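You operate a simulated robot arm through the tools that you are given. There is no shell and no other tool. Be economical: measure what you need, move in short steps, check, and stop when the job is done.

Carry out the task below with a simulated two-armed robot. There is one attempt and no reset: what you move stays moved.

Task
Take the carton that says "Lot 57" from the slot three and leave it on the jack pallet top. Put the 3.5 mm grey bar from the slot one on the slot three and the 2.0 mm grey bar on the truck pallet top. Put the flat tin on the slot one away on the top of the steel table. Put the Lime small tin from the slot three on the jack pallet top and the Berry small tin on the slot one. Put the Plum wrapped sweet from the slot four on the top of the flat cart and the Peach wrapped sweet on the slot two. Do these in any order. Set down upright: carton.

The check looks at the end state, three seconds after you hand in, the way a careful person would. Anything else that was tipped, shoved, dropped, spilled or broken makes it a failure.

Robot
Two 7-joint arms with two-finger parallel grippers on one trunk, on a base that drives. Base frame: it is fixed to the floor where the robot stands at the start and does not move with it; the origin is under the middle of the robot, x ahead of it, y to its left, z up. Units: m, degrees, N and s.
The left shoulder is at the start at [0.06, 0.189, 1.228], the right one opposite. With the tool pointing down near the work surface each hand reaches from about 0.1 to 0.3 m from the robot's upright axis, wherever it stands, measured 20 degrees to its own side. Places, roughly: carton [0.5, -0.25, 1]; flat tin [0.5, 0, 0.5]; grey bar [0.5, -0.25, 0.5]; jack pallet top [-1.4, -1.3, 0.1]; slot one [0.6, -0.3, 0.5]; slot three [0.6, -0.3, 1]; slot two [0.6, -1, 0.5]; small tin [0.5, -0.25, 1]; top of the flat cart [0.2, 1.5, 0.8]; top of the steel table [-4.9, -5.3, 0.8]; truck pallet top [0.5, -0.6, 0.1]; wrapped sweet [0.5, -1, 1]. Payload 3.43 kg a hand.
Tool frame (each hand has its own): the origin (TCP) lies between the finger pads and is the grasp point; the fingertips stand 0.03 m ahead of it; z points along the fingers, y is the line along which they close. The gripper opens to 0.094 m. The fingers are 0.028 m wide and 0.01 m thick; the gripper's body (0.05 by 0.096 m) begins 0.055 m behind the TCP.
Orientation is that of the tool frame in the base frame, as a unit quaternion [x, y, z, w]. With the fingers straight down and closing along the base's y, the tool's x points along the base's -x, its y along +y and its z along -z.

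Tools
- The arms move only by the tool nudge_tool. It takes "left_deltas", "right_deltas" or both (then of equal length, played together; a hand with none holds still); each is text: rows parted by semicolons, each of 7 numbers parted by spaces: the shift along the base's x, y, z in units of 400 mm (1.0 is 400 mm), then the turn, a rotation vector about the base's x, y, z in units of 90 degrees (1.0 is 90 degrees), then the opening, from 0 (shut) to 1 (fully open). In form: x y z ax ay az claw; .... A call has 1 to 12 rows; each row is the pose to reach, as a shift and turn from the pose commanded when the call began. A call with a number of a shift or a turn outside -1 to 1 is refused whole. A row lasts 0.2 s, in which the tool goes at most 0.05 m and 8.6 degrees; a call with a longer step from one row to the next is refused whole, and so is a gripper value outside its range. A pose out of reach is approached as far as the arm can. The call stops where the force on the tool passes 40 N (or 10 N more than at its start, if that is more) or the arm is blocked; 0.2 s more then pass. Each finger travels about 0.153 m/s and halts on what it meets, pressing with about 41 N; the grip force reading is that of the motor and also rises with nothing between the fingers. The clock runs only during rows and for 0.2 s after the last one: add rows that repeat a pose to give the fingers time. The reply holds the time, the measured pose of the TCP, the force on the tool along the base axes, the opening and the grip force, in the units named above and with some noise, with the torque about the TCP (base axes, N m) and any sound that the robot's microphone picked up.
- Cameras (640 x 400 px; columns grow to the right, rows downward): "scene" is now at [0.0022, -0.0396, 1.7791]; the picture's right is [-0.51, -0.86, 0.00], its down [-0.71, 0.42, -0.56] and it looks along [0.48, -0.29, -0.83] (base axes); focal length 261 px, centre (320, 200). "left" rides on the left gripper at [0.076, -0.014, -0.102] in its tool frame; the picture's right is [0.18, 0.98, 0.00], its down [-0.75, 0.14, -0.64] and it looks along [-0.63, 0.12, 0.77] (tool axes); focal length 243 px, centre (320, 200). "right" rides on the right gripper at [0.076, 0.014, -0.103] in its tool frame; the picture's right is [-0.18, 0.98, 0.00], its down [-0.75, -0.14, -0.64] and it looks along [-0.63, -0.12, 0.77] (tool axes); focal length 243 px, centre (320, 200). There is no depth. A picture from a camera that has moved, and an enlarged one, comes with that camera's place and axes in the base frame and with its lens. The place of the scene camera against the robot may be out by one fixed shift of up to 0.012 m in any direction.
- snapshot(camera): a new picture of that camera. The clock stands still meanwhile.
- move_column(by): slides the trunk up (or, below 0, down) by that many m; the arms and the scene camera ride with it, the base frame stays. It gives what a move gives, with no picture.
- roll_base(legs): drives the robot by 1 to 6 legs, each [ahead, left, turn to the left] in m, m and degrees, along the robot's own axes; the way and the turn of a leg run together, so that a leg with both is an arc; at most 1.5 m and 180 degrees a leg. The arms and the cameras ride along, it lands a little off, and it stops where it bumps. It gives what a move gives.
- aim_head(pan, tilt): turns the head with the scene camera to pan (to the left, within 86 degrees either way) and tilt (down, from -29 to 69), counted from straight ahead of the robot. It gives what a move gives.
- close_up(camera, box): a new picture of the part [left, top, right, bottom] of that camera's present view, enlarged. The clock stands still meanwhile.
- hand_in(): hands the job in; it is judged then, once.

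Go step by step. Nothing tells you exact positions but the pictures and the camera data: compare them with the known pose of the tool, close in by small moves and look again before you grip or let go. The budget is 483 turns and 230 pictures, counting those below and the enlarged ones. Unless the task says otherwise, let go and move clear before handing in, and close with one line.

The tools are called after "Emit:" as a command line: name --argument value ..., lists and objects as JSON in quotes. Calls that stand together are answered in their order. nudge_tool: Moves the arms, as the interface text tells. Its arguments: {"type":"object","properties":{"left_deltas":{"type":"string"},"right_deltas":{"type":"string"}},"required":[]} The other tools are called the same way: move_column (by) slides the trunk up or down; roll_base (legs) drives the base; aim_head (pan, tilt) turns the head that bears the scene camera; snapshot (camera) takes a picture; close_up (camera, box) takes an enlarged picture of a part of a camera's view; hand_in () hands the job in.

At the start:

```text
clock: 0.0
left_tool_pos: [0.345, -0.053, 1.2236]
left_tcp_rot: [0.0, 1.0, 0.0, 0.0]
left_wrist_force: [-0.7, 0.1, -0.8]
left_ft_torque: [-0.06, 0.0, 0.01]
left_finger_gap: 0.094
left_gripper_force: 0.1
right_tool_pos: [0.2294, -0.3424, 1.2372]
right_tcp_rot: [0.0, 1.0, 0.0, -0.001]
right_wrist_force: [0.1, 0.0, 0.9]
right_ft_torque: [0.01, -0.02, -0.01]
right_finger_gap: 0.0939
right_gripper_force: 0.0
trunk travel left (down, up): [-0.9, 0.09]
robot x, y, heading: [0.0022, 0.0026, -0.1]
head pan, tilt: [-30.9, 55.6]
```

scene: 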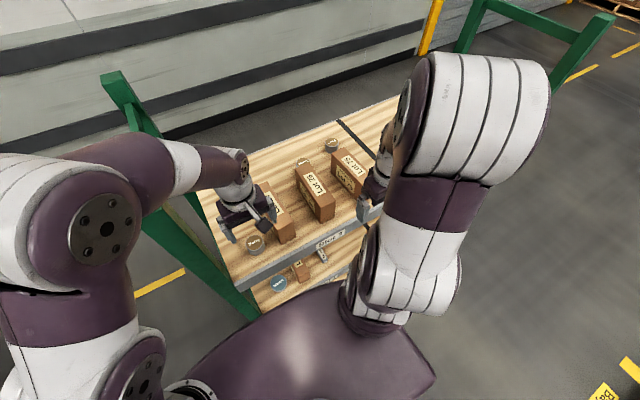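
right: 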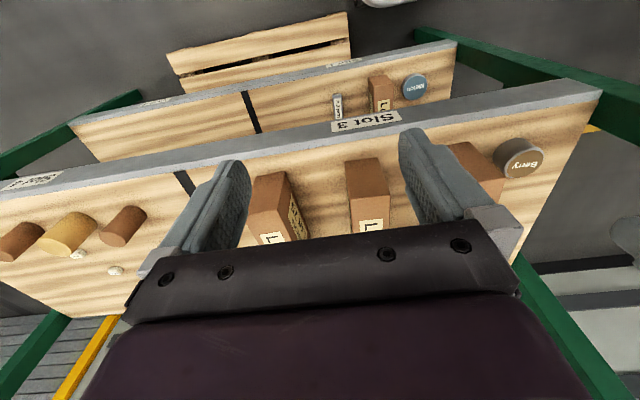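
left: 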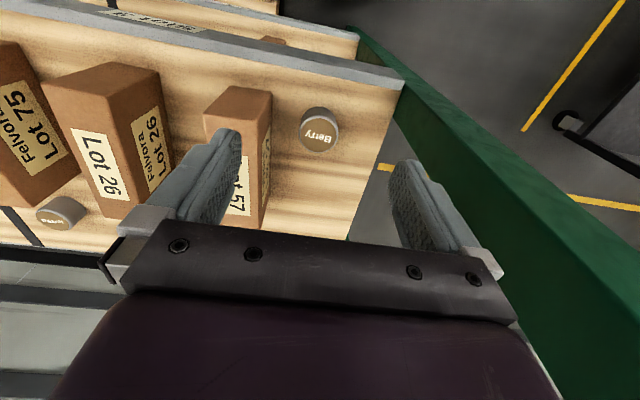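

I see a rack with two shelves: slot 3 on top with cartons and small tins, and sweets in slot 4. I will look at details before moving.

Emit:
close_up --camera "left" --box '[0, 20, 400, 270]'

Emit:
close_up --camera "right" --box '[0, 0, 640, 300]'

Emit:
close_up --camera "scene" --box '[190, 90, 420, 310]'

```text
1.60 times, centred on (200, 145) of left
camera zoom: at [0.2689, -0.0668, 1.3254], right [-0.18, 0.98, 0.0], down [0.75, 0.14, 0.64], along [0.63, 0.12, -0.77], focal length 388 px, centre (512, 288)
```

zoom: 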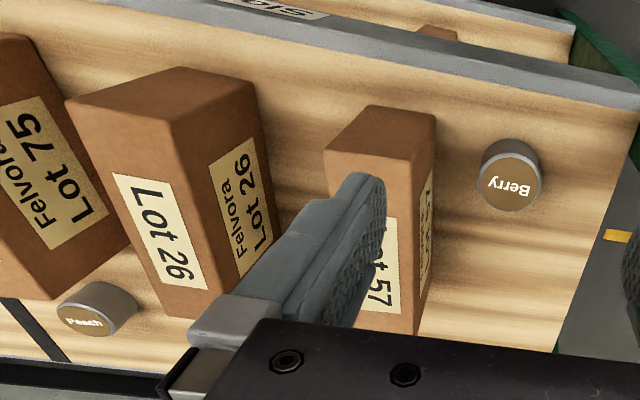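

```text
1.00 times, centred on (320, 150) of right (not enlarged: the box is as wide or as high as the picture)
camera zoom: at [0.1543, -0.3288, 1.3395], right [0.18, 0.98, 0.0], down [0.75, -0.14, 0.64], along [0.63, -0.12, -0.77], focal length 243 px, centre (320, 250)
```

zoom: 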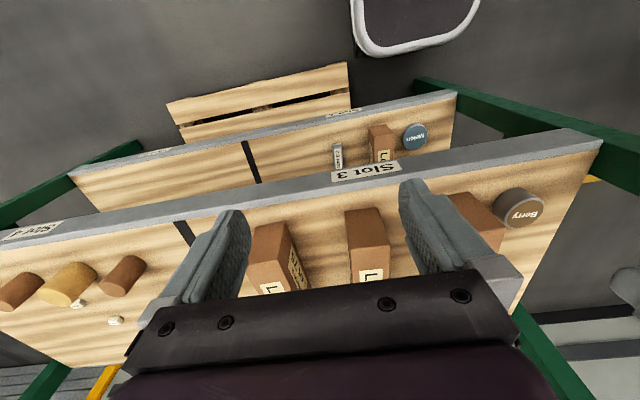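

```text
1.82 times, centred on (305, 200) of scene
camera zoom: at [0.0022, -0.0396, 1.7791], right [-0.51, -0.86, 0.0], down [-0.71, 0.42, -0.56], along [0.48, -0.29, -0.83], focal length 475 px, centre (347, 200)
```

zoom: 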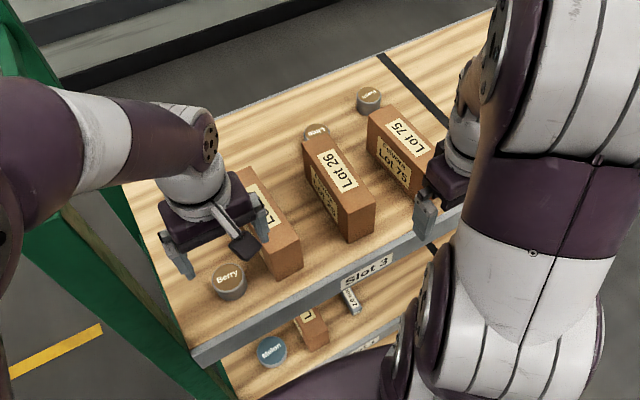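

I'll look around with the head to see the rack right side, the cart and the pallets.

Emit:
aim_head --pan -60 --tilt 35

Emit:
snapshot --camera "scene"

Emit:
aim_head --pan 80 --tilt 30

Emit:
snapshot --camera "scene"

Emit:
aim_head --pan 0 --tilt 45

Emit:
snapshot --camera "scene"

Emit:
aim_head --pan -86 --tilt 20

Emit:
snapshot --camera "scene"

```text
clock: 0.9
left_tool_pos: [0.3452, -0.0524, 1.2236]
left_tcp_rot: [0.0, 1.0, 0.0, 0.001]
left_wrist_force: [0.3, -0.5, -0.5]
left_ft_torque: [0.01, 0.01, 0.02]
left_finger_gap: 0.094
left_gripper_force: 0.1
right_tool_pos: [0.2301, -0.342, 1.2377]
right_tcp_rot: [0.001, 1.0, 0.001, 0.0]
right_wrist_force: [0.0, -0.1, -0.5]
right_ft_torque: [0.03, 0.04, 0.03]
right_finger_gap: 0.0941
right_gripper_force: 0.0
trunk travel left (down, up): [-0.9, 0.09]
robot x, y, heading: [-0.0003, -0.0008, -0.1]
head pan, tilt: [-60.0, 35.0]
```

```text
223 pictures are left
camera scene: at [-0.015, -0.0791, 1.808], right [-0.87, -0.5, 0.0], down [-0.29, 0.5, -0.82], along [0.41, -0.71, -0.57], focal length 261 px, centre (320, 200)
```

scene: 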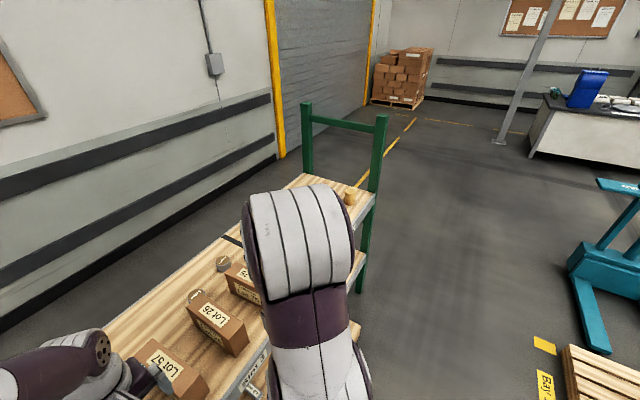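

```text
clock: 3.2
left_tool_pos: [0.3449, -0.0523, 1.2237]
left_tcp_rot: [0.0, 1.0, 0.0, 0.001]
left_wrist_force: [-0.7, 1.3, -0.3]
left_ft_torque: [-0.01, 0.01, -0.02]
left_finger_gap: 0.094
left_gripper_force: 0.0
right_tool_pos: [0.2304, -0.3432, 1.2372]
right_tcp_rot: [0.0, 1.0, -0.001, 0.001]
right_wrist_force: [0.0, 0.2, -1.1]
right_ft_torque: [0.02, 0.02, -0.01]
right_finger_gap: 0.094
right_gripper_force: 0.2
trunk travel left (down, up): [-0.9, 0.09]
robot x, y, heading: [0.0035, -0.0005, -0.0]
head pan, tilt: [80.0, 30.0]
```

```text
222 pictures are left
camera scene: at [-0.0434, 0.0861, 1.8159], right [0.98, -0.17, 0.0], down [-0.09, -0.49, -0.87], along [0.15, 0.85, -0.5], focal length 261 px, centre (320, 200)
```

scene: 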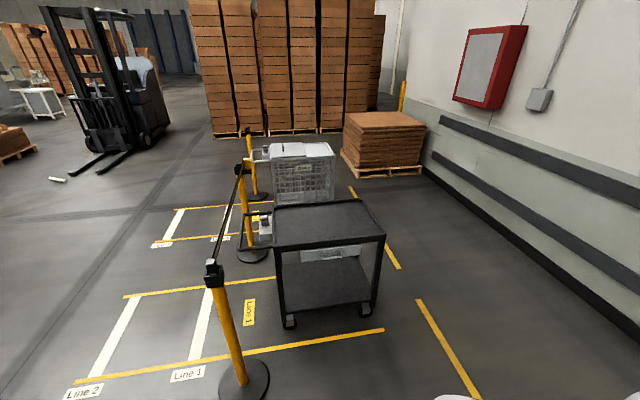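

```text
clock: 4.7
left_tool_pos: [0.3445, -0.0528, 1.2238]
left_tcp_rot: [0.0, 1.0, 0.0, 0.0]
left_wrist_force: [-0.5, -0.1, -0.4]
left_ft_torque: [0.01, -0.03, -0.04]
left_finger_gap: 0.0939
left_gripper_force: 0.1
right_tool_pos: [0.2297, -0.3427, 1.2359]
right_tcp_rot: [0.0, 1.0, 0.0, -0.001]
right_wrist_force: [0.1, -0.2, 0.2]
right_ft_torque: [0.01, -0.02, 0.02]
right_finger_gap: 0.0939
right_gripper_force: 0.0
trunk travel left (down, up): [-0.9, 0.09]
robot x, y, heading: [-0.0, 0.001, -0.4]
head pan, tilt: [0.0, 45.0]
```

```text
221 pictures are left
camera scene: at [0.0222, -0.0028, 1.7933], right [0.0, -1.0, 0.0], down [-0.71, 0.0, -0.71], along [0.71, 0.0, -0.71], focal length 261 px, centre (320, 200)
```

scene: 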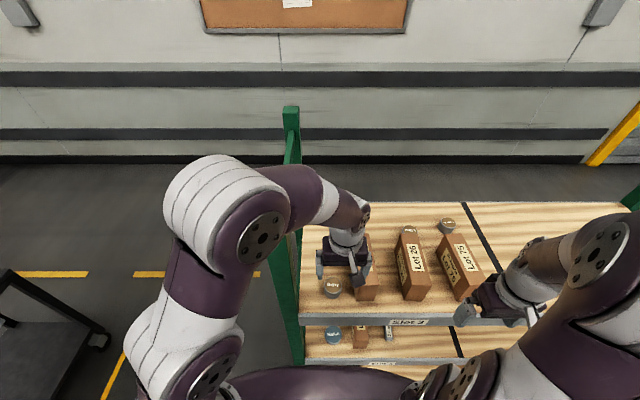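

```text
clock: 6.3
left_tool_pos: [0.3455, -0.0528, 1.2234]
left_tcp_rot: [0.0, 1.0, 0.0, 0.0]
left_wrist_force: [-0.7, 0.9, -0.1]
left_ft_torque: [0.01, 0.04, -0.01]
left_finger_gap: 0.094
left_gripper_force: 0.1
right_tool_pos: [0.2302, -0.3427, 1.238]
right_tcp_rot: [0.0, 1.0, 0.0, 0.0]
right_wrist_force: [-0.3, -0.2, 0.8]
right_ft_torque: [0.0, 0.02, -0.01]
right_finger_gap: 0.094
right_gripper_force: 0.1
trunk travel left (down, up): [-0.9, 0.09]
robot x, y, heading: [-0.0004, -0.0021, -0.2]
head pan, tilt: [-85.9, 20.0]
```

```text
220 pictures are left
camera scene: at [-0.0525, -0.0958, 1.8319], right [-1.0, -0.07, 0.0], down [-0.02, 0.34, -0.94], along [0.07, -0.94, -0.34], focal length 261 px, centre (320, 200)
```

scene: 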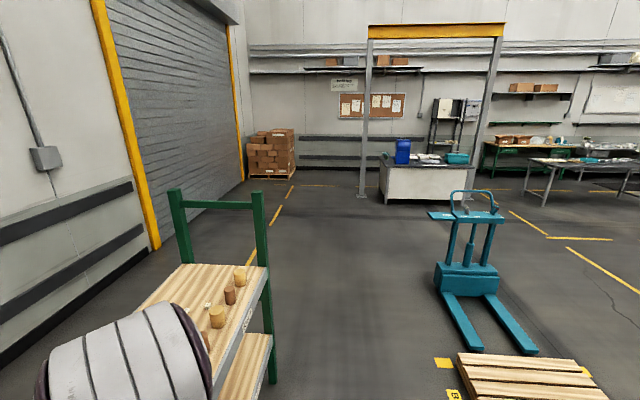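

Emit:
aim_head --pan -30 --tilt 69

Emit:
snapshot --camera "scene"

Emit:
aim_head --pan -60 --tilt 65

Emit:
snapshot --camera "scene"

Emit:
aim_head --pan 40 --tilt 60

Emit:
snapshot --camera "scene"

```text
clock: 7.5
left_tool_pos: [0.3445, -0.052, 1.2237]
left_tcp_rot: [-0.001, 1.0, 0.0, 0.001]
left_wrist_force: [-0.7, -1.0, 0.7]
left_ft_torque: [-0.03, -0.02, 0.01]
left_finger_gap: 0.094
left_gripper_force: 0.0
right_tool_pos: [0.2296, -0.342, 1.2374]
right_tcp_rot: [0.0, 1.0, 0.0, 0.0]
right_wrist_force: [-0.6, -0.5, 0.6]
right_ft_torque: [0.02, -0.01, -0.01]
right_finger_gap: 0.0941
right_gripper_force: 0.1
trunk travel left (down, up): [-0.9, 0.09]
robot x, y, heading: [0.0031, 0.0003, 0.1]
head pan, tilt: [-30.0, 68.8]
```

```text
219 pictures are left
camera scene: at [-0.0107, -0.031, 1.7644], right [-0.5, -0.87, 0.0], down [-0.81, 0.47, -0.36], along [0.31, -0.18, -0.93], focal length 261 px, centre (320, 200)
```

scene: 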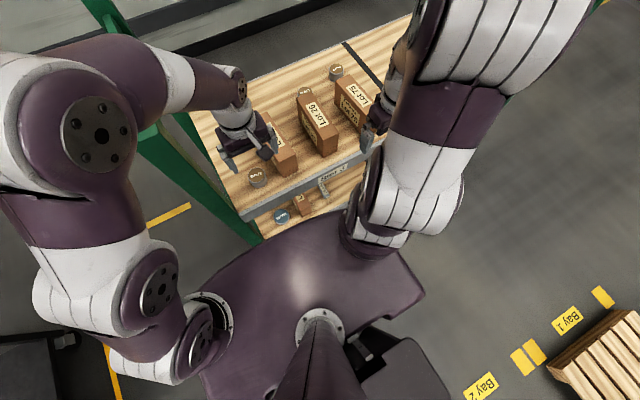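

```text
clock: 8.5
left_tool_pos: [0.3457, -0.0524, 1.2242]
left_tcp_rot: [0.001, 1.0, -0.001, 0.001]
left_wrist_force: [0.3, 0.1, -0.7]
left_ft_torque: [0.03, 0.01, -0.01]
left_finger_gap: 0.094
left_gripper_force: 0.2
right_tool_pos: [0.2302, -0.3425, 1.2371]
right_tcp_rot: [0.0, 1.0, 0.0, 0.0]
right_wrist_force: [0.7, 0.5, -0.6]
right_ft_torque: [0.0, -0.01, -0.04]
right_finger_gap: 0.0939
right_gripper_force: 0.1
trunk travel left (down, up): [-0.9, 0.09]
robot x, y, heading: [0.002, 0.0018, -0.2]
head pan, tilt: [-60.0, 65.0]
```

```text
218 pictures are left
camera scene: at [-0.0287, -0.0554, 1.7682], right [-0.87, -0.5, 0.0], down [-0.45, 0.78, -0.42], along [0.21, -0.37, -0.91], focal length 261 px, centre (320, 200)
```

scene: 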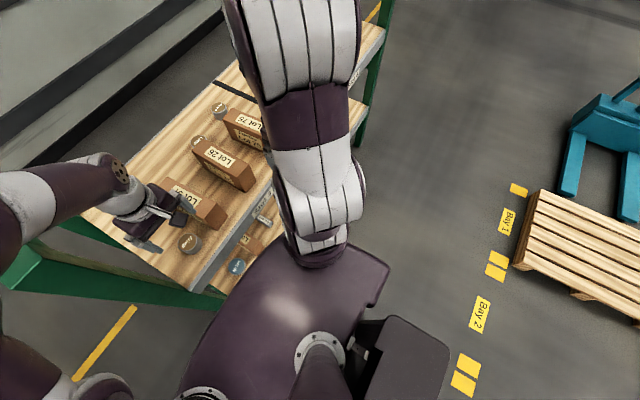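

```text
clock: 10.3
left_tool_pos: [0.345, -0.0527, 1.2245]
left_tcp_rot: [0.0, 1.0, 0.0, 0.0]
left_wrist_force: [0.3, -1.3, 0.5]
left_ft_torque: [0.01, 0.03, -0.02]
left_finger_gap: 0.0938
left_gripper_force: 0.0
right_tool_pos: [0.2306, -0.3431, 1.2362]
right_tcp_rot: [0.001, 1.0, 0.0, 0.001]
right_wrist_force: [0.0, -1.2, 0.9]
right_ft_torque: [-0.01, 0.01, 0.02]
right_finger_gap: 0.0939
right_gripper_force: 0.1
trunk travel left (down, up): [-0.9, 0.09]
robot x, y, heading: [-0.0023, 0.0026, 0.2]
head pan, tilt: [40.0, 60.0]
```

```text
217 pictures are left
camera scene: at [-0.008, 0.0399, 1.7738], right [0.64, -0.77, 0.0], down [-0.66, -0.56, -0.5], along [0.38, 0.32, -0.87], focal length 261 px, centre (320, 200)
```

scene: 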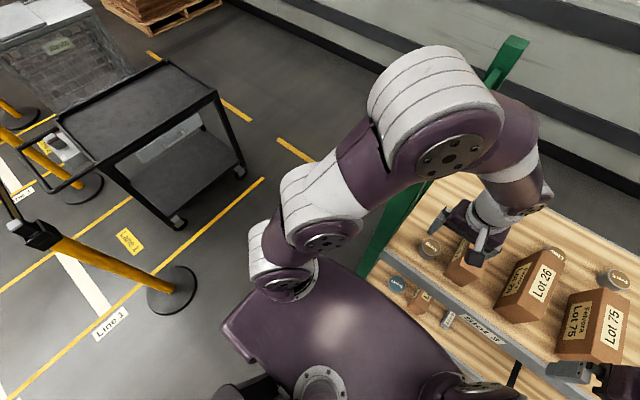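

Emit:
close_up --camera "scene" --box '[380, 220, 640, 390]'

Emit:
aim_head --pan -15 --tilt 50

Emit:
close_up --camera "scene" --box '[240, 170, 520, 345]'

```text
2.35 times, centred on (510, 305) of scene
camera zoom: at [-0.008, 0.0399, 1.7738], right [0.64, -0.77, 0.0], down [-0.66, -0.56, -0.5], along [0.38, 0.32, -0.87], focal length 615 px, centre (-127, -47)
```

zoom: 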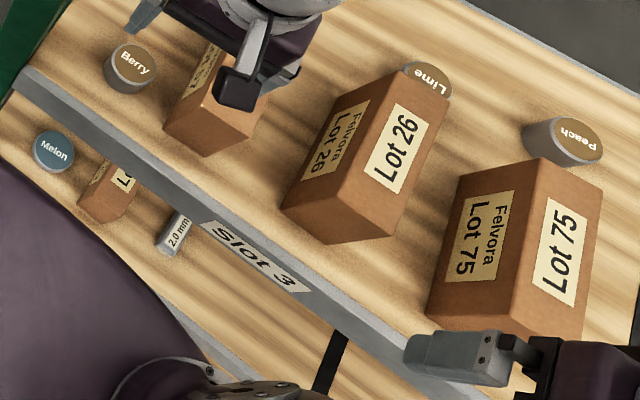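

```text
clock: 11.5
left_tool_pos: [0.3455, -0.0535, 1.2235]
left_tcp_rot: [0.0, 1.0, 0.0, 0.0]
left_wrist_force: [-0.4, 0.3, -0.3]
left_ft_torque: [-0.02, 0.02, -0.01]
left_finger_gap: 0.0938
left_gripper_force: 0.1
right_tool_pos: [0.2298, -0.3426, 1.2374]
right_tcp_rot: [0.0, 1.0, 0.0, 0.0]
right_wrist_force: [0.4, 0.8, -0.3]
right_ft_torque: [0.02, 0.01, -0.01]
right_finger_gap: 0.0941
right_gripper_force: 0.2
trunk travel left (down, up): [-0.9, 0.09]
robot x, y, heading: [0.0017, -0.0032, 0.0]
head pan, tilt: [-15.0, 50.0]
```

```text
2.29 times, centred on (380, 258) of scene
camera zoom: at [0.0153, -0.0228, 1.7863], right [-0.26, -0.97, 0.0], down [-0.74, 0.2, -0.64], along [0.62, -0.17, -0.77], focal length 597 px, centre (183, 69)
```

zoom: 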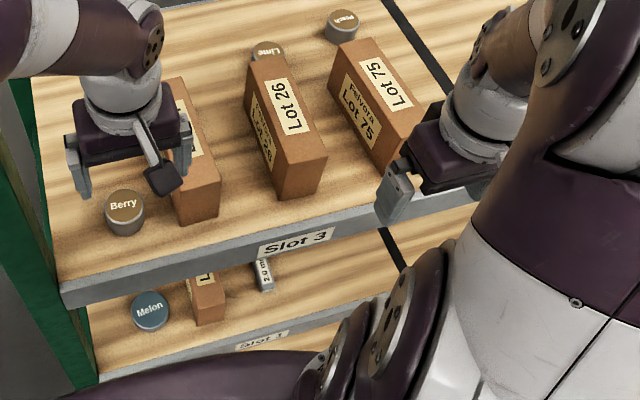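

Slot 3 holds Lot 57 near (0.47, -0.145), Berry at (0.42, -0.04), Lime at (0.66, -0.36); cartons look upright as they lie. I'll test how far the left arm reaches forward at a safe height.

Emit:
nudge_tool --left_deltas "0.125 0 0 0 0 0 1; 0.25 0 0 0 0 0 1; 0.375 0 0 0 0 0 1; 0.5 0 0 0 0 0 1; 0.625 0 0 0 0 0 1; 0.625 0 0 0 0 0 1"

Emit:
snapshot --camera "left"

Emit:
snapshot --camera "scene"

```text
clock: 12.9
left_tool_pos: [0.5115, -0.0325, 1.1833]
left_tcp_rot: [0.0, 1.0, 0.001, 0.0]
left_wrist_force: [-0.7, -0.7, 0.5]
left_ft_torque: [0.01, -0.02, 0.01]
left_finger_gap: 0.0939
left_gripper_force: 0.1
left hand out of reach, approached as far as the arm can: row 3, 4, 5, 6
right_tool_pos: [0.2294, -0.3426, 1.2368]
right_tcp_rot: [0.0, 1.0, -0.001, 0.0]
right_wrist_force: [-0.2, 0.0, 0.3]
right_ft_torque: [-0.01, 0.0, 0.0]
right_finger_gap: 0.0942
right_gripper_force: 0.1
trunk travel left (down, up): [-0.9, 0.09]
robot x, y, heading: [-0.001, -0.0014, 0.1]
head pan, tilt: [-15.0, 50.0]
```

```text
214 pictures are left
camera left: at [0.4349, -0.0457, 1.2852], right [-0.18, 0.98, 0.0], down [0.75, 0.14, 0.64], along [0.63, 0.12, -0.77], focal length 243 px, centre (320, 200)
```

left: 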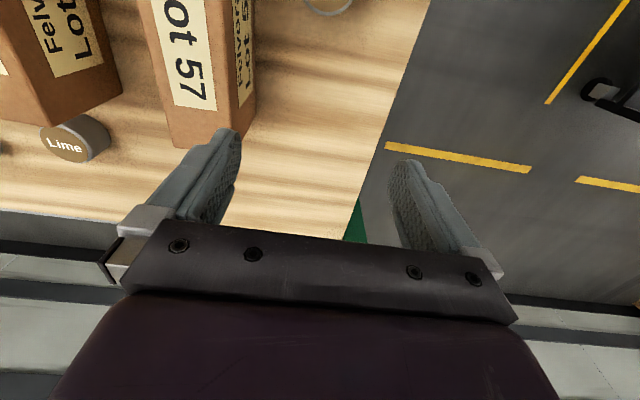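

```text
213 pictures are left
camera scene: at [0.0146, -0.0232, 1.7863], right [-0.26, -0.97, 0.0], down [-0.74, 0.2, -0.64], along [0.62, -0.17, -0.77], focal length 261 px, centre (320, 200)
```

scene: 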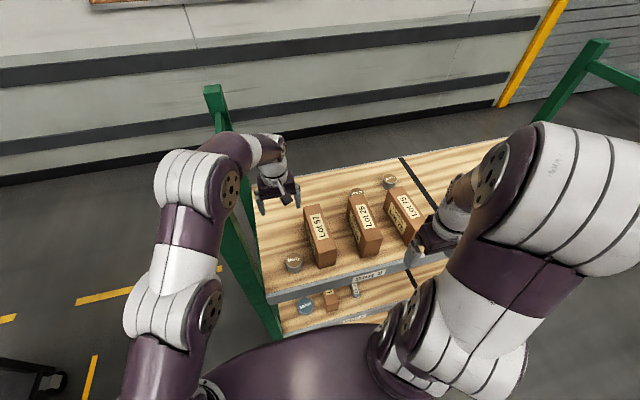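

Emit:
close_up --camera "left" --box '[0, 0, 280, 175]'

Emit:
close_up --camera "scene" --box '[250, 160, 450, 335]'

```text
2.29 times, centred on (140, 88) of left
camera zoom: at [0.4349, -0.0457, 1.2852], right [-0.18, 0.98, 0.0], down [0.75, 0.14, 0.64], along [0.63, 0.12, -0.77], focal length 555 px, centre (731, 457)
```

zoom: 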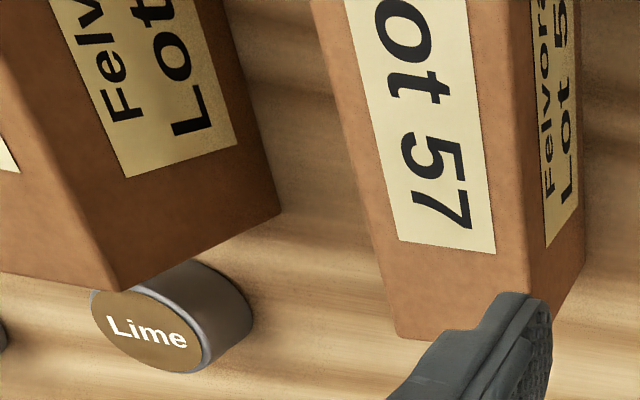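

```text
2.29 times, centred on (350, 248) of scene
camera zoom: at [0.0146, -0.0232, 1.7863], right [-0.26, -0.97, 0.0], down [-0.74, 0.2, -0.64], along [0.62, -0.17, -0.77], focal length 597 px, centre (251, 91)
```

zoom: 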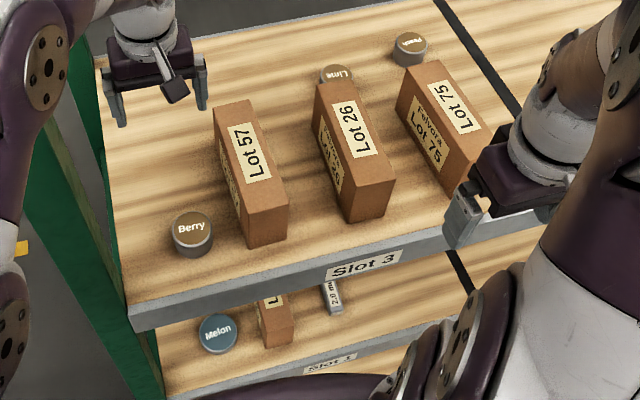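

Emit:
nudge_tool --left_deltas "-0.1 0 0 0 0 0 1; -0.2 -0.1 0.05 0 0 0 1; -0.2 -0.2 0.05 0 0 0 1; -0.2 -0.25 0.05 0 0 0 1"

```text
refused: row 2 steps farther than a row can; nothing moved
```

Emit:
nudge_tool --left_deltas "-0.1 0 0 0 0 0 1; -0.2 0 0 0 0 0 1; -0.2 -0.1 0.05 0 0 0 1; -0.2 -0.2 0.05 0 0 0 1; -0.2 -0.25 0.05 0 0 0 1"

Emit:
snapshot --camera "left"

```text
clock: 14.1
left_tool_pos: [0.43, -0.1281, 1.2037]
left_tcp_rot: [0.0, 1.0, 0.001, -0.001]
left_wrist_force: [-0.4, -1.2, -0.1]
left_ft_torque: [0.0, 0.0, -0.03]
left_finger_gap: 0.0937
left_gripper_force: 0.0
left hand out of reach, approached as far as the arm can: row 5
right_tool_pos: [0.2301, -0.3424, 1.2376]
right_tcp_rot: [0.0, 1.0, 0.0, 0.0]
right_wrist_force: [0.4, 0.1, 0.0]
right_ft_torque: [0.04, 0.0, 0.02]
right_finger_gap: 0.0939
right_gripper_force: 0.0
trunk travel left (down, up): [-0.9, 0.09]
robot x, y, heading: [-0.002, 0.0003, 0.2]
head pan, tilt: [-15.0, 50.0]
```

```text
210 pictures are left
camera left: at [0.353, -0.1423, 1.3046], right [-0.18, 0.98, 0.0], down [0.75, 0.14, 0.64], along [0.63, 0.12, -0.77], focal length 243 px, centre (320, 200)
```

left: 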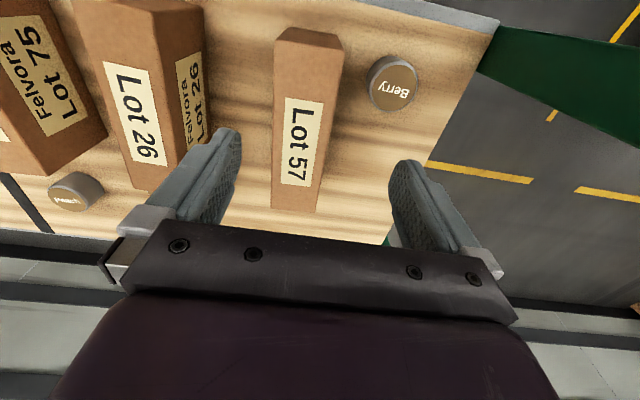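

Emit:
nudge_tool --left_deltas "0 0 -0.1 0 0 0 1; 0.0375 -0.025 -0.16 0 0 0 1; 0.075 -0.0475 -0.16 0 0 0 1; 0.075 -0.0475 -0.16 0 0 0 1"

Emit:
snapshot --camera "left"

Emit:
close_up --camera "scene" --box '[250, 160, 450, 335]'

```text
clock: 15.1
left_tool_pos: [0.4604, -0.1466, 1.1356]
left_tcp_rot: [0.0, 1.0, 0.0, 0.0]
left_wrist_force: [0.3, -0.7, 0.3]
left_ft_torque: [0.01, 0.02, 0.0]
left_finger_gap: 0.0939
left_gripper_force: 0.3
right_tool_pos: [0.2292, -0.3422, 1.2371]
right_tcp_rot: [0.0, 1.0, 0.0, 0.0]
right_wrist_force: [0.2, 0.5, -0.6]
right_ft_torque: [-0.04, -0.01, -0.01]
right_finger_gap: 0.0943
right_gripper_force: 0.1
trunk travel left (down, up): [-0.9, 0.09]
robot x, y, heading: [-0.0012, 0.0003, 0.2]
head pan, tilt: [-15.0, 50.0]
```

```text
209 pictures are left
camera left: at [0.3834, -0.1609, 1.2372], right [-0.18, 0.98, 0.0], down [0.75, 0.14, 0.64], along [0.63, 0.12, -0.77], focal length 243 px, centre (320, 200)
```

left: 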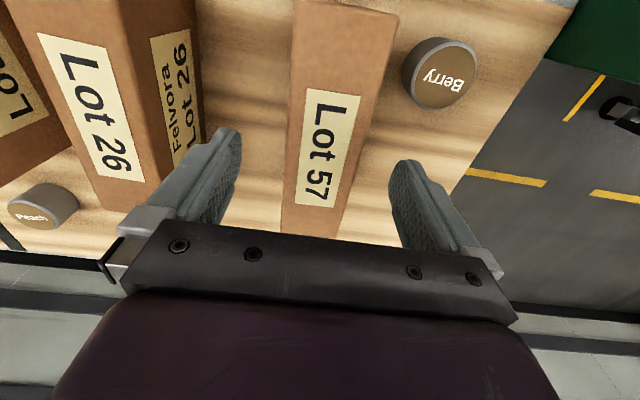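

```text
2.29 times, centred on (350, 248) of scene
camera zoom: at [0.0147, -0.0228, 1.7863], right [-0.26, -0.97, 0.0], down [-0.74, 0.2, -0.64], along [0.62, -0.17, -0.77], focal length 597 px, centre (251, 91)
```

zoom: 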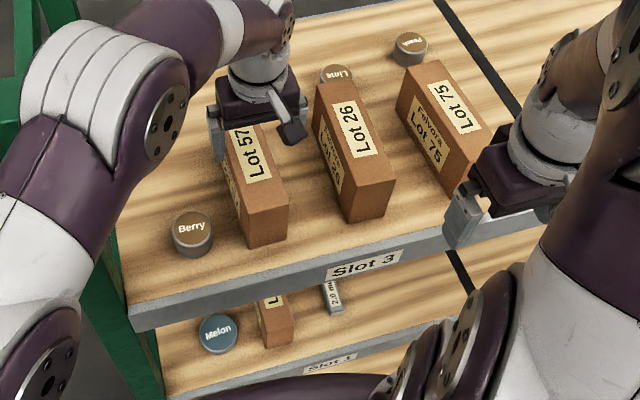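

Emit:
nudge_tool --left_deltas "0 0.01 -0.1 0 0 0 1; 0 0.01 -0.18 0 0 0 1; 0 0.01 -0.226 0 0 0 1; 0 0.01 -0.226 0 0 0 1"

Emit:
snapshot --camera "left"

Emit:
close_up --camera "scene" --box '[250, 160, 450, 335]'

```text
clock: 16.1
left_tool_pos: [0.4599, -0.1445, 1.0438]
left_tcp_rot: [-0.001, 1.0, 0.0, 0.001]
left_wrist_force: [0.7, -0.1, 0.1]
left_ft_torque: [-0.01, 0.01, 0.0]
left_finger_gap: 0.0939
left_gripper_force: 0.0
right_tool_pos: [0.2296, -0.3422, 1.2364]
right_tcp_rot: [0.0, 1.0, 0.0, 0.0]
right_wrist_force: [0.2, -0.4, 0.6]
right_ft_torque: [0.01, -0.02, 0.01]
right_finger_gap: 0.0937
right_gripper_force: 0.1
trunk travel left (down, up): [-0.9, 0.09]
robot x, y, heading: [0.0006, -0.0013, 0.0]
head pan, tilt: [-15.0, 50.0]
```

```text
207 pictures are left
camera left: at [0.3825, -0.1581, 1.1452], right [-0.18, 0.98, 0.0], down [0.75, 0.14, 0.64], along [0.63, 0.12, -0.77], focal length 243 px, centre (320, 200)
```

left: 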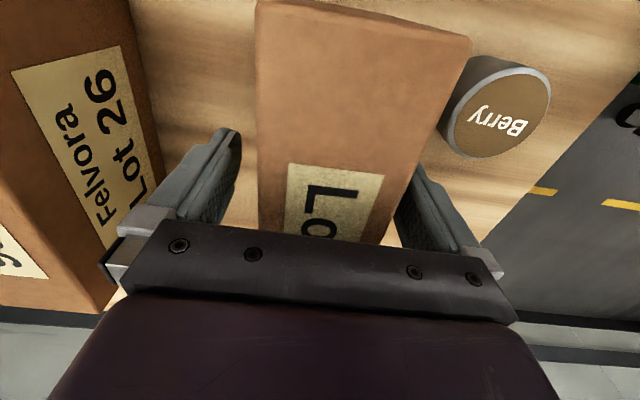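

```text
2.29 times, centred on (350, 248) of scene
camera zoom: at [0.0153, -0.0228, 1.7863], right [-0.26, -0.97, 0.0], down [-0.74, 0.2, -0.64], along [0.62, -0.17, -0.77], focal length 597 px, centre (251, 91)
```

zoom: 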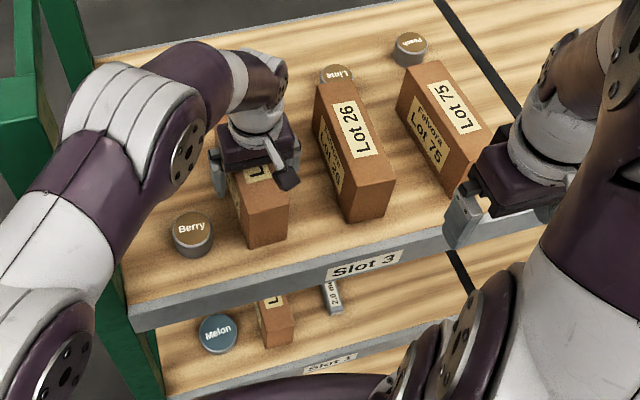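

Emit:
nudge_tool --left_deltas "0 0.015 0 0 0 0 1; 0 0.015 0 0 0 0 0.75; 0 0.015 0 0 0 0 0.55; 0 0.015 0 0 0 0 0.4; 0 0.015 0 0 0 0 0.4"

Emit:
snapshot --camera "left"

```text
clock: 17.3
left_tool_pos: [0.4592, -0.1387, 1.0436]
left_tcp_rot: [0.0, 1.0, 0.001, -0.001]
left_wrist_force: [-0.1, 0.6, 1.2]
left_ft_torque: [0.15, -0.27, 0.14]
left_finger_gap: 0.0644
left_gripper_force: 41.7
right_tool_pos: [0.2296, -0.3423, 1.2372]
right_tcp_rot: [0.001, 1.0, -0.001, -0.001]
right_wrist_force: [0.5, 0.2, -0.2]
right_ft_torque: [0.04, 0.04, 0.0]
right_finger_gap: 0.0941
right_gripper_force: 0.0
trunk travel left (down, up): [-0.9, 0.09]
robot x, y, heading: [-0.0006, 0.0006, 0.1]
head pan, tilt: [-15.0, 50.0]
```

```text
205 pictures are left
camera left: at [0.3823, -0.1522, 1.1446], right [-0.18, 0.98, 0.0], down [0.75, 0.14, 0.64], along [0.63, 0.12, -0.77], focal length 243 px, centre (320, 200)
```

left: 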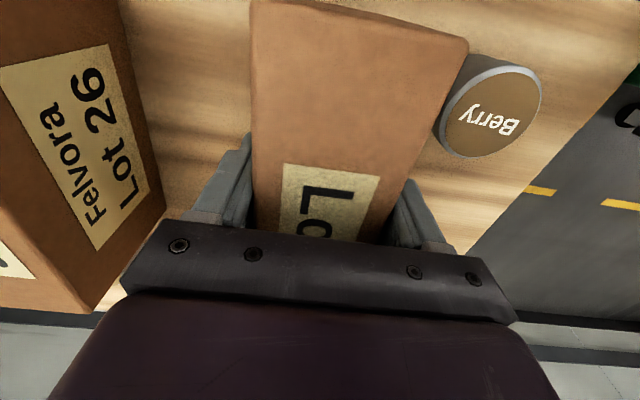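

Emit:
nudge_tool --left_deltas "0 0 0.08 0 0 0 0.4; 0 0 0.18 0 0 0 0.4; 0 0 0.28 0 0 0 0.4; 0 0 0.28 0 0 0 0.4"

Emit:
snapshot --camera "scene"

```text
clock: 18.3
left_tool_pos: [0.4611, -0.1359, 1.1569]
left_tcp_rot: [-0.001, 1.0, 0.001, 0.0]
left_wrist_force: [0.2, -0.5, -4.4]
left_ft_torque: [0.0, 0.08, -0.01]
left_finger_gap: 0.0643
left_gripper_force: 40.6
right_tool_pos: [0.2307, -0.3419, 1.2365]
right_tcp_rot: [0.0, 1.0, 0.0, 0.0]
right_wrist_force: [0.9, 0.4, -1.0]
right_ft_torque: [0.0, -0.02, -0.01]
right_finger_gap: 0.0939
right_gripper_force: 0.1
trunk travel left (down, up): [-0.9, 0.09]
robot x, y, heading: [0.0013, 0.0036, 0.1]
head pan, tilt: [-15.0, 50.0]
```

```text
204 pictures are left
camera scene: at [0.0165, -0.0233, 1.7863], right [-0.26, -0.97, 0.0], down [-0.74, 0.2, -0.64], along [0.62, -0.17, -0.77], focal length 261 px, centre (320, 200)
```

scene: 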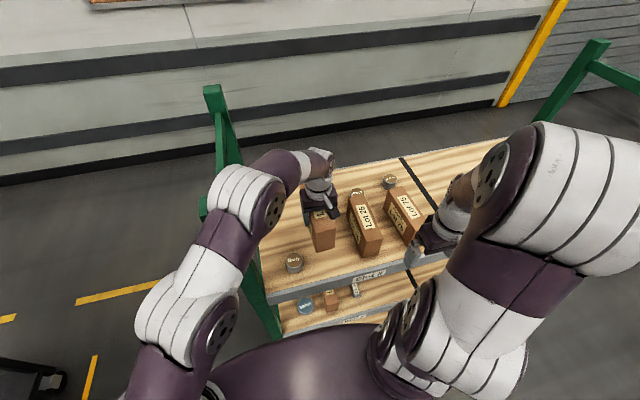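

Lot 57 is lifted and held (0.45 kg). Before taking Lime I want to know where the robot's base and the truck pallet are, so I tilt the right camera to look down.

Emit:
nudge_tool --right_deltas "0 0 0 0 0.09 0 1; 0 0 0 0 0.18 0 1; 0 0 0 0 0.27 0 1; 0 0 0 0 0.36 0 1; 0 0 0 0 0.45 0 1; 0 0 0 0 0.45 0 1"

Emit:
snapshot --camera "right"

```text
clock: 19.7
left_tool_pos: [0.4602, -0.1347, 1.1577]
left_tcp_rot: [0.0, 1.0, 0.0, 0.0]
left_wrist_force: [-0.1, 0.0, -4.4]
left_ft_torque: [0.0, 0.05, -0.02]
left_finger_gap: 0.0641
left_gripper_force: 40.8
right_tool_pos: [0.1906, -0.3313, 1.1785]
right_tcp_rot: [0.0, 0.938, 0.001, -0.347]
right_wrist_force: [0.6, -0.4, 0.9]
right_ft_torque: [0.01, -0.02, 0.01]
right_finger_gap: 0.0941
right_gripper_force: 0.0
right hand out of reach, approached as far as the arm can: row 3, 4, 5, 6
trunk travel left (down, up): [-0.9, 0.09]
robot x, y, heading: [-0.003, -0.0008, 0.0]
head pan, tilt: [-15.0, 50.0]
```

```text
203 pictures are left
camera right: at [0.1993, -0.3182, 1.3063], right [0.14, 0.98, -0.12], down [0.99, -0.14, 0.0], along [-0.02, -0.12, -0.99], focal length 243 px, centre (320, 200)
```

right: 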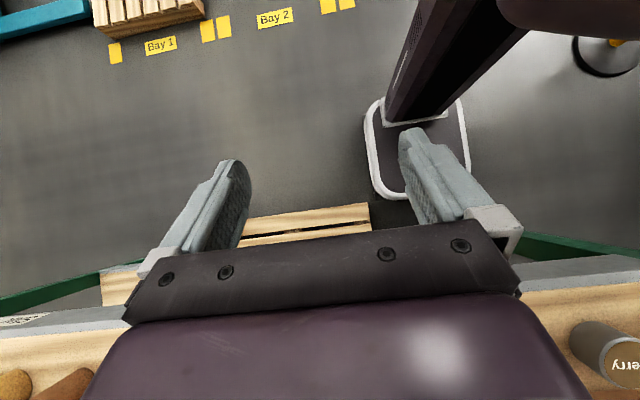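

The base front sits about at x 0.23, nearly touching the truck pallet, so I can't drive nearer; Lime must be reached by a tilted tool. I'll test whether the right wrist can be turned by 180 degrees so its camera goes on the far side.

Emit:
nudge_tool --right_deltas "0.05 0 0.1 0 -0.09 0 1; 0.1 0 0.15 0 -0.18 0 1; 0.1 0 0.15 0 -0.27 0 1; 0.1 0 0.15 0 -0.36 0 1; 0.1 0 0.15 0 -0.45 0 1; 0.1 0 0.15 0 -0.45 0 1"

Emit:
nudge_tool --right_deltas "0 0 0 0 0 -0.09 1; 0 0 0 0 0 -0.18 1; 0 0 0 0 0 -0.27 1; 0 0 0 0 0 -0.36 1; 0 0 0 0 0 -0.45 1; 0 0 0 0 0 -0.54 1; 0 0 0 0 0 -0.63 1; 0 0 0 0 0 -0.72 1; 0 0 0 0 0 -0.81 1; 0 0 0 0 0 -0.9 1; 0 0 0 0 0 -0.99 1"

```text
clock: 21.1
left_tool_pos: [0.4611, -0.1359, 1.1571]
left_tcp_rot: [-0.001, 1.0, 0.0, 0.0]
left_wrist_force: [0.1, -0.9, -3.6]
left_ft_torque: [-0.02, 0.03, 0.0]
left_finger_gap: 0.0641
left_gripper_force: 40.7
right_tool_pos: [0.2355, -0.3296, 1.2368]
right_tcp_rot: [0.0, 1.0, -0.001, 0.0]
right_wrist_force: [0.4, 0.2, 0.3]
right_ft_torque: [0.01, 0.0, 0.02]
right_finger_gap: 0.0939
right_gripper_force: 0.1
right hand out of reach, approached as far as the arm can: row 1, 2
trunk travel left (down, up): [-0.9, 0.09]
robot x, y, heading: [-0.0011, -0.0016, -0.3]
head pan, tilt: [-15.0, 50.0]
```

```text
clock: 23.5
left_tool_pos: [0.4611, -0.1345, 1.1574]
left_tcp_rot: [0.0, 1.0, 0.001, 0.0]
left_wrist_force: [-0.5, 0.3, -3.1]
left_ft_torque: [-0.01, 0.05, -0.01]
left_finger_gap: 0.0642
left_gripper_force: 40.6
right_tool_pos: [0.235, -0.3294, 1.2365]
right_tcp_rot: [0.702, 0.712, 0.0, 0.0]
right_wrist_force: [0.3, -0.3, 0.1]
right_ft_torque: [0.02, 0.01, 0.02]
right_finger_gap: 0.0938
right_gripper_force: 0.1
trunk travel left (down, up): [-0.9, 0.09]
robot x, y, heading: [0.0006, 0.0018, -0.2]
head pan, tilt: [-15.0, 50.0]
```

Emit:
nudge_tool --right_deltas "0 0 0 0 0 -0.09 1; 0 0 0 0 0 -0.18 1; 0 0 0 0 0 -0.27 1; 0 0 0 0 0 -0.36 1; 0 0 0 0 0 -0.45 1; 0 0 0 0 0 -0.54 1; 0 0 0 0 0 -0.63 1; 0 0 0 0 0 -0.72 1; 0 0 0 0 0 -0.81 1; 0 0 0 0 0 -0.9 1; 0 0 0 0 0 -0.99 1"

```text
clock: 25.9
left_tool_pos: [0.4588, -0.1352, 1.1575]
left_tcp_rot: [0.001, 1.0, 0.0, 0.0]
left_wrist_force: [0.3, -0.6, -3.4]
left_ft_torque: [-0.02, 0.08, 0.01]
left_finger_gap: 0.0642
left_gripper_force: 40.7
right_tool_pos: [0.2343, -0.3282, 1.2356]
right_tcp_rot: [1.0, 0.015, 0.0, 0.0]
right_wrist_force: [-0.4, 0.1, -0.1]
right_ft_torque: [-0.02, 0.02, 0.0]
right_finger_gap: 0.0939
right_gripper_force: 0.1
trunk travel left (down, up): [-0.9, 0.09]
robot x, y, heading: [0.002, 0.0025, -0.0]
head pan, tilt: [-15.0, 50.0]
```

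Emit:
nudge_tool --right_deltas "0.09 0 0 0 -0.07 0 1; 0.18 0 0 0 -0.14 0 1; 0.27 -0.01 0 0 -0.21 0 1; 0.36 -0.02 0 0 -0.28 0 1; 0.45 -0.03 0 0 -0.333 0 1; 0.54 -0.0425 0 0 -0.333 0 1; 0.63 -0.0425 -0.03 0 -0.333 0 1; 0.72 -0.0425 -0.06 0 -0.333 0 1; 0.81 -0.0425 -0.09 0 -0.333 0 1; 0.9 -0.0425 -0.12 0 -0.333 0 1"

Emit:
snapshot --camera "right"

Emit:
snapshot --camera "scene"

```text
clock: 28.1
left_tool_pos: [0.4632, -0.1357, 1.1557]
left_tcp_rot: [0.0, 1.0, 0.0, -0.001]
left_wrist_force: [0.2, 0.4, -4.3]
left_ft_torque: [0.0, 0.06, -0.01]
left_finger_gap: 0.0643
left_gripper_force: 41.2
right_tool_pos: [0.597, -0.3496, 1.1868]
right_tcp_rot: [0.966, 0.014, 0.258, 0.004]
right_wrist_force: [0.1, 0.5, 0.0]
right_ft_torque: [-0.02, -0.02, -0.01]
right_finger_gap: 0.0943
right_gripper_force: 0.1
trunk travel left (down, up): [-0.9, 0.09]
robot x, y, heading: [0.0021, -0.0, 0.2]
head pan, tilt: [-15.0, 50.0]
```

```text
202 pictures are left
camera right: at [0.6125, -0.363, 1.3138], right [-0.13, -0.99, -0.08], down [-0.98, 0.12, 0.18], along [-0.17, 0.1, -0.98], focal length 243 px, centre (320, 200)
```

right: 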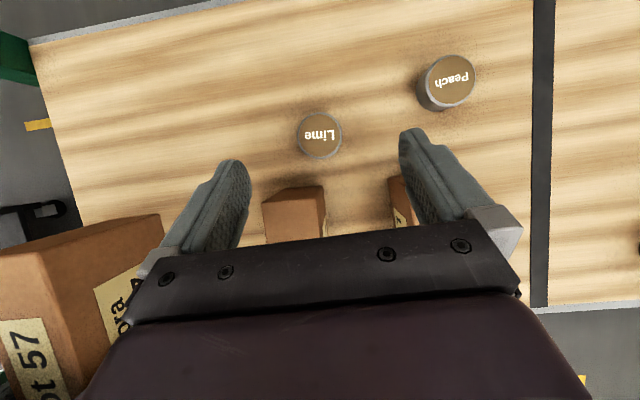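

```text
201 pictures are left
camera scene: at [0.0187, -0.0237, 1.7863], right [-0.26, -0.97, 0.0], down [-0.74, 0.2, -0.64], along [0.62, -0.17, -0.77], focal length 261 px, centre (320, 200)
```

scene: 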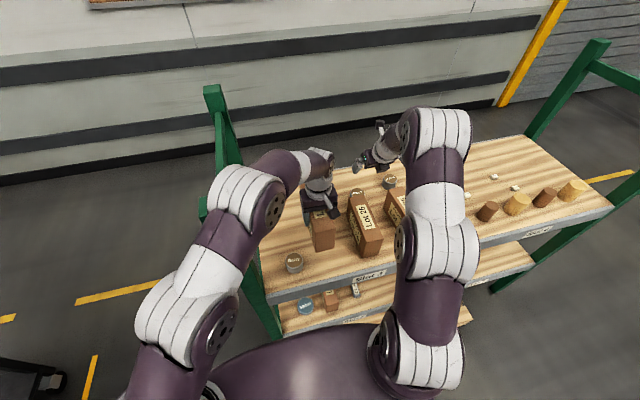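

Emit:
nudge_tool --right_deltas "0.05 0.01 -0.02 0 0.08 0 1; 0.12 0.015 -0.05 0 0.15 0 1; 0.12 0.0165 -0.1 0 0.167 0 1; 0.12 0.0165 -0.15 0 0.167 0 1; 0.12 0.0165 -0.15 0 0.167 0 1"

Emit:
snapshot --camera "right"

```text
clock: 29.3
left_tool_pos: [0.4616, -0.1348, 1.1566]
left_tcp_rot: [0.0, 1.0, 0.001, -0.001]
left_wrist_force: [-0.2, -0.8, -2.9]
left_ft_torque: [-0.01, 0.05, -0.02]
left_finger_gap: 0.0646
left_gripper_force: 40.6
right_tool_pos: [0.6438, -0.3401, 1.1264]
right_tcp_rot: [0.992, 0.016, 0.128, 0.003]
right_wrist_force: [0.2, -0.5, -0.4]
right_ft_torque: [0.02, 0.05, 0.02]
right_finger_gap: 0.094
right_gripper_force: 0.1
trunk travel left (down, up): [-0.9, 0.09]
robot x, y, heading: [0.002, 0.001, -0.0]
head pan, tilt: [-15.0, 50.0]
```

```text
200 pictures are left
camera right: at [0.6923, -0.3531, 1.2456], right [-0.15, -0.99, -0.04], down [-0.9, 0.12, 0.43], along [-0.42, 0.1, -0.9], focal length 243 px, centre (320, 200)
```

right: 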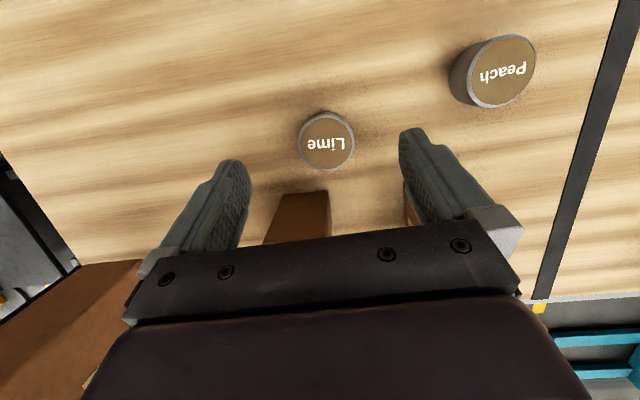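

Emit:
nudge_tool --right_deltas "0 -0.0075 -0.1 0 0 0 1; 0 -0.0075 -0.18 0 0 0 1; 0 -0.0075 -0.25 0 0 0 1; 0 -0.0075 -0.286 0 0 0 1; 0 -0.0075 -0.286 0 0 0 1"

Emit:
snapshot --camera "right"

Emit:
close_up --camera "scene" --box '[280, 110, 500, 290]'

```text
clock: 30.5
left_tool_pos: [0.4611, -0.1349, 1.1574]
left_tcp_rot: [0.0, 1.0, 0.0, 0.0]
left_wrist_force: [-0.3, 0.0, -4.6]
left_ft_torque: [-0.04, 0.11, 0.01]
left_finger_gap: 0.0643
left_gripper_force: 41.4
right_tool_pos: [0.6431, -0.3416, 1.0134]
right_tcp_rot: [0.991, 0.015, 0.129, 0.003]
right_wrist_force: [-0.7, 0.1, -0.3]
right_ft_torque: [-0.01, 0.03, -0.01]
right_finger_gap: 0.094
right_gripper_force: 0.1
trunk travel left (down, up): [-0.9, 0.09]
robot x, y, heading: [0.0006, 0.0005, 0.1]
head pan, tilt: [-15.0, 50.0]
```

```text
199 pictures are left
camera right: at [0.6912, -0.3547, 1.1326], right [-0.15, -0.99, -0.04], down [-0.9, 0.12, 0.43], along [-0.42, 0.1, -0.9], focal length 243 px, centre (320, 200)
```

right: 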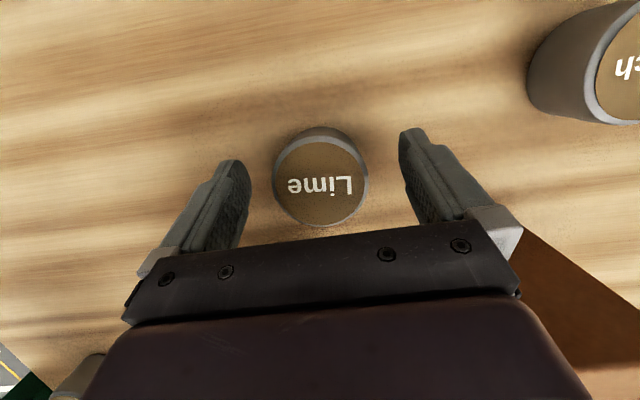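

```text
2.22 times, centred on (390, 200) of scene
camera zoom: at [0.016, -0.0229, 1.7863], right [-0.26, -0.97, 0.0], down [-0.74, 0.2, -0.64], along [0.62, -0.17, -0.77], focal length 581 px, centre (164, 200)
```

zoom: 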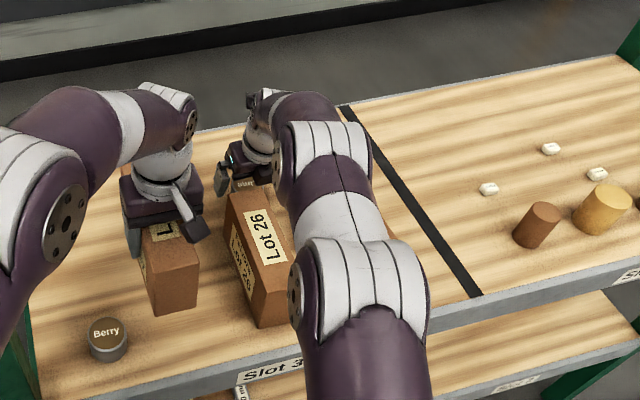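

Emit:
nudge_tool --right_deltas "0 0 0 0 0 0 0.7; 0 0 0 0 0 0 0.5; 0 0 0 0 0 0 0.3; 0 0 0 0 0 0 0.3; 0 0 0.05 0 0 0 0.3; 0 0 0.15 0 0 0 0.3; 0 0 0.25 0 0 0 0.3"

Emit:
snapshot --camera "right"

```text
clock: 32.1
left_tool_pos: [0.4603, -0.1345, 1.1578]
left_tcp_rot: [-0.001, 1.0, 0.0, 0.0]
left_wrist_force: [0.4, -0.4, -4.3]
left_ft_torque: [0.01, 0.06, 0.0]
left_finger_gap: 0.0642
left_gripper_force: 40.9
right_tool_pos: [0.64, -0.3395, 1.1157]
right_tcp_rot: [0.991, 0.016, 0.13, 0.002]
right_wrist_force: [0.0, -0.4, -1.0]
right_ft_torque: [0.01, 0.01, 0.0]
right_finger_gap: 0.0561
right_gripper_force: 41.3
trunk travel left (down, up): [-0.9, 0.09]
robot x, y, heading: [0.0025, 0.0019, 0.1]
head pan, tilt: [-15.0, 50.0]
```

```text
197 pictures are left
camera right: at [0.6895, -0.3507, 1.2339], right [-0.15, -0.99, -0.04], down [-0.9, 0.12, 0.43], along [-0.42, 0.1, -0.9], focal length 243 px, centre (320, 200)
```

right: 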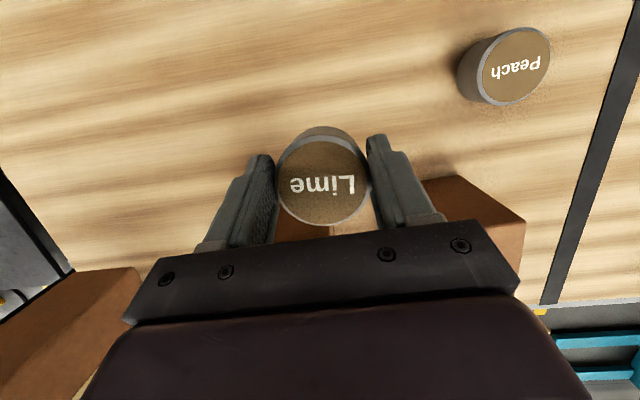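

Emit:
nudge_tool --right_deltas "0 0 0.1 0 0 0 0.3; 0 0 0.17 0 0 0 0.3; -0.1 0 0.2 0 0 0 0.3; -0.2 0 0.2 0 0 0 0.3; -0.3 0 0.2 0 0 0 0.3; -0.4 0 0.2 0 0 0 0.3; -0.5 0 0.2 0 0.04 0 0.3; -0.6 0 0.2 0 0.08 0 0.3; -0.7 0 0.2 0 0.12 0 0.3; -0.8 0 0.2 0 0.167 0 0.3; -0.88 0 0.2 0 0.167 0 0.3; -0.95 0 0.2 0 0.167 0 0.3" --left_deltas "0 0 0 0 0 0 0.4; 0 0 0 0 0 0 0.4; 0 0 0 0 0 0 0.4; 0 0 0 0 0 0 0.4; -0.05 0.05 0.05 0 0 0 0.4; -0.1 0.1 0.08 0 0 0 0.4; -0.15 0.15 0.1 0 0 0 0.4; -0.2 0.2 0.1 0 0 0 0.4; -0.25 0.25 0.1 0 0 0 0.4; -0.3 0.3 0.1 0 0 0 0.4; -0.35 0.35 0.1 0 0 0 0.4; -0.4 0.4 0.1 0 0 0 0.4"

Emit:
snapshot --camera "scene"

```text
clock: 34.7
left_tool_pos: [0.2966, 0.0241, 1.1985]
left_tcp_rot: [0.0, 1.0, -0.001, 0.001]
left_wrist_force: [-0.5, -0.6, -3.9]
left_ft_torque: [-0.02, 0.07, 0.0]
left_finger_gap: 0.0643
left_gripper_force: 41.4
right_tool_pos: [0.2589, -0.3436, 1.1933]
right_tcp_rot: [1.0, 0.015, 0.0, -0.001]
right_wrist_force: [0.0, 0.2, -0.5]
right_ft_torque: [-0.04, -0.04, -0.02]
right_finger_gap: 0.056
right_gripper_force: 41.2
trunk travel left (down, up): [-0.9, 0.09]
robot x, y, heading: [0.0008, 0.0006, -0.1]
head pan, tilt: [-15.0, 50.0]
```

```text
196 pictures are left
camera scene: at [0.0125, -0.0214, 1.7864], right [-0.26, -0.97, 0.0], down [-0.74, 0.2, -0.64], along [0.62, -0.17, -0.76], focal length 261 px, centre (320, 200)
```

scene: 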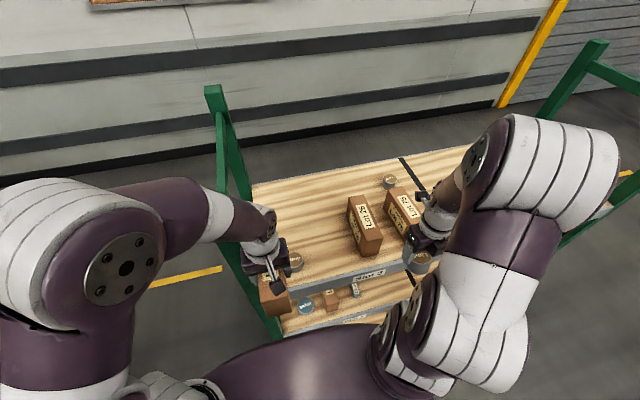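

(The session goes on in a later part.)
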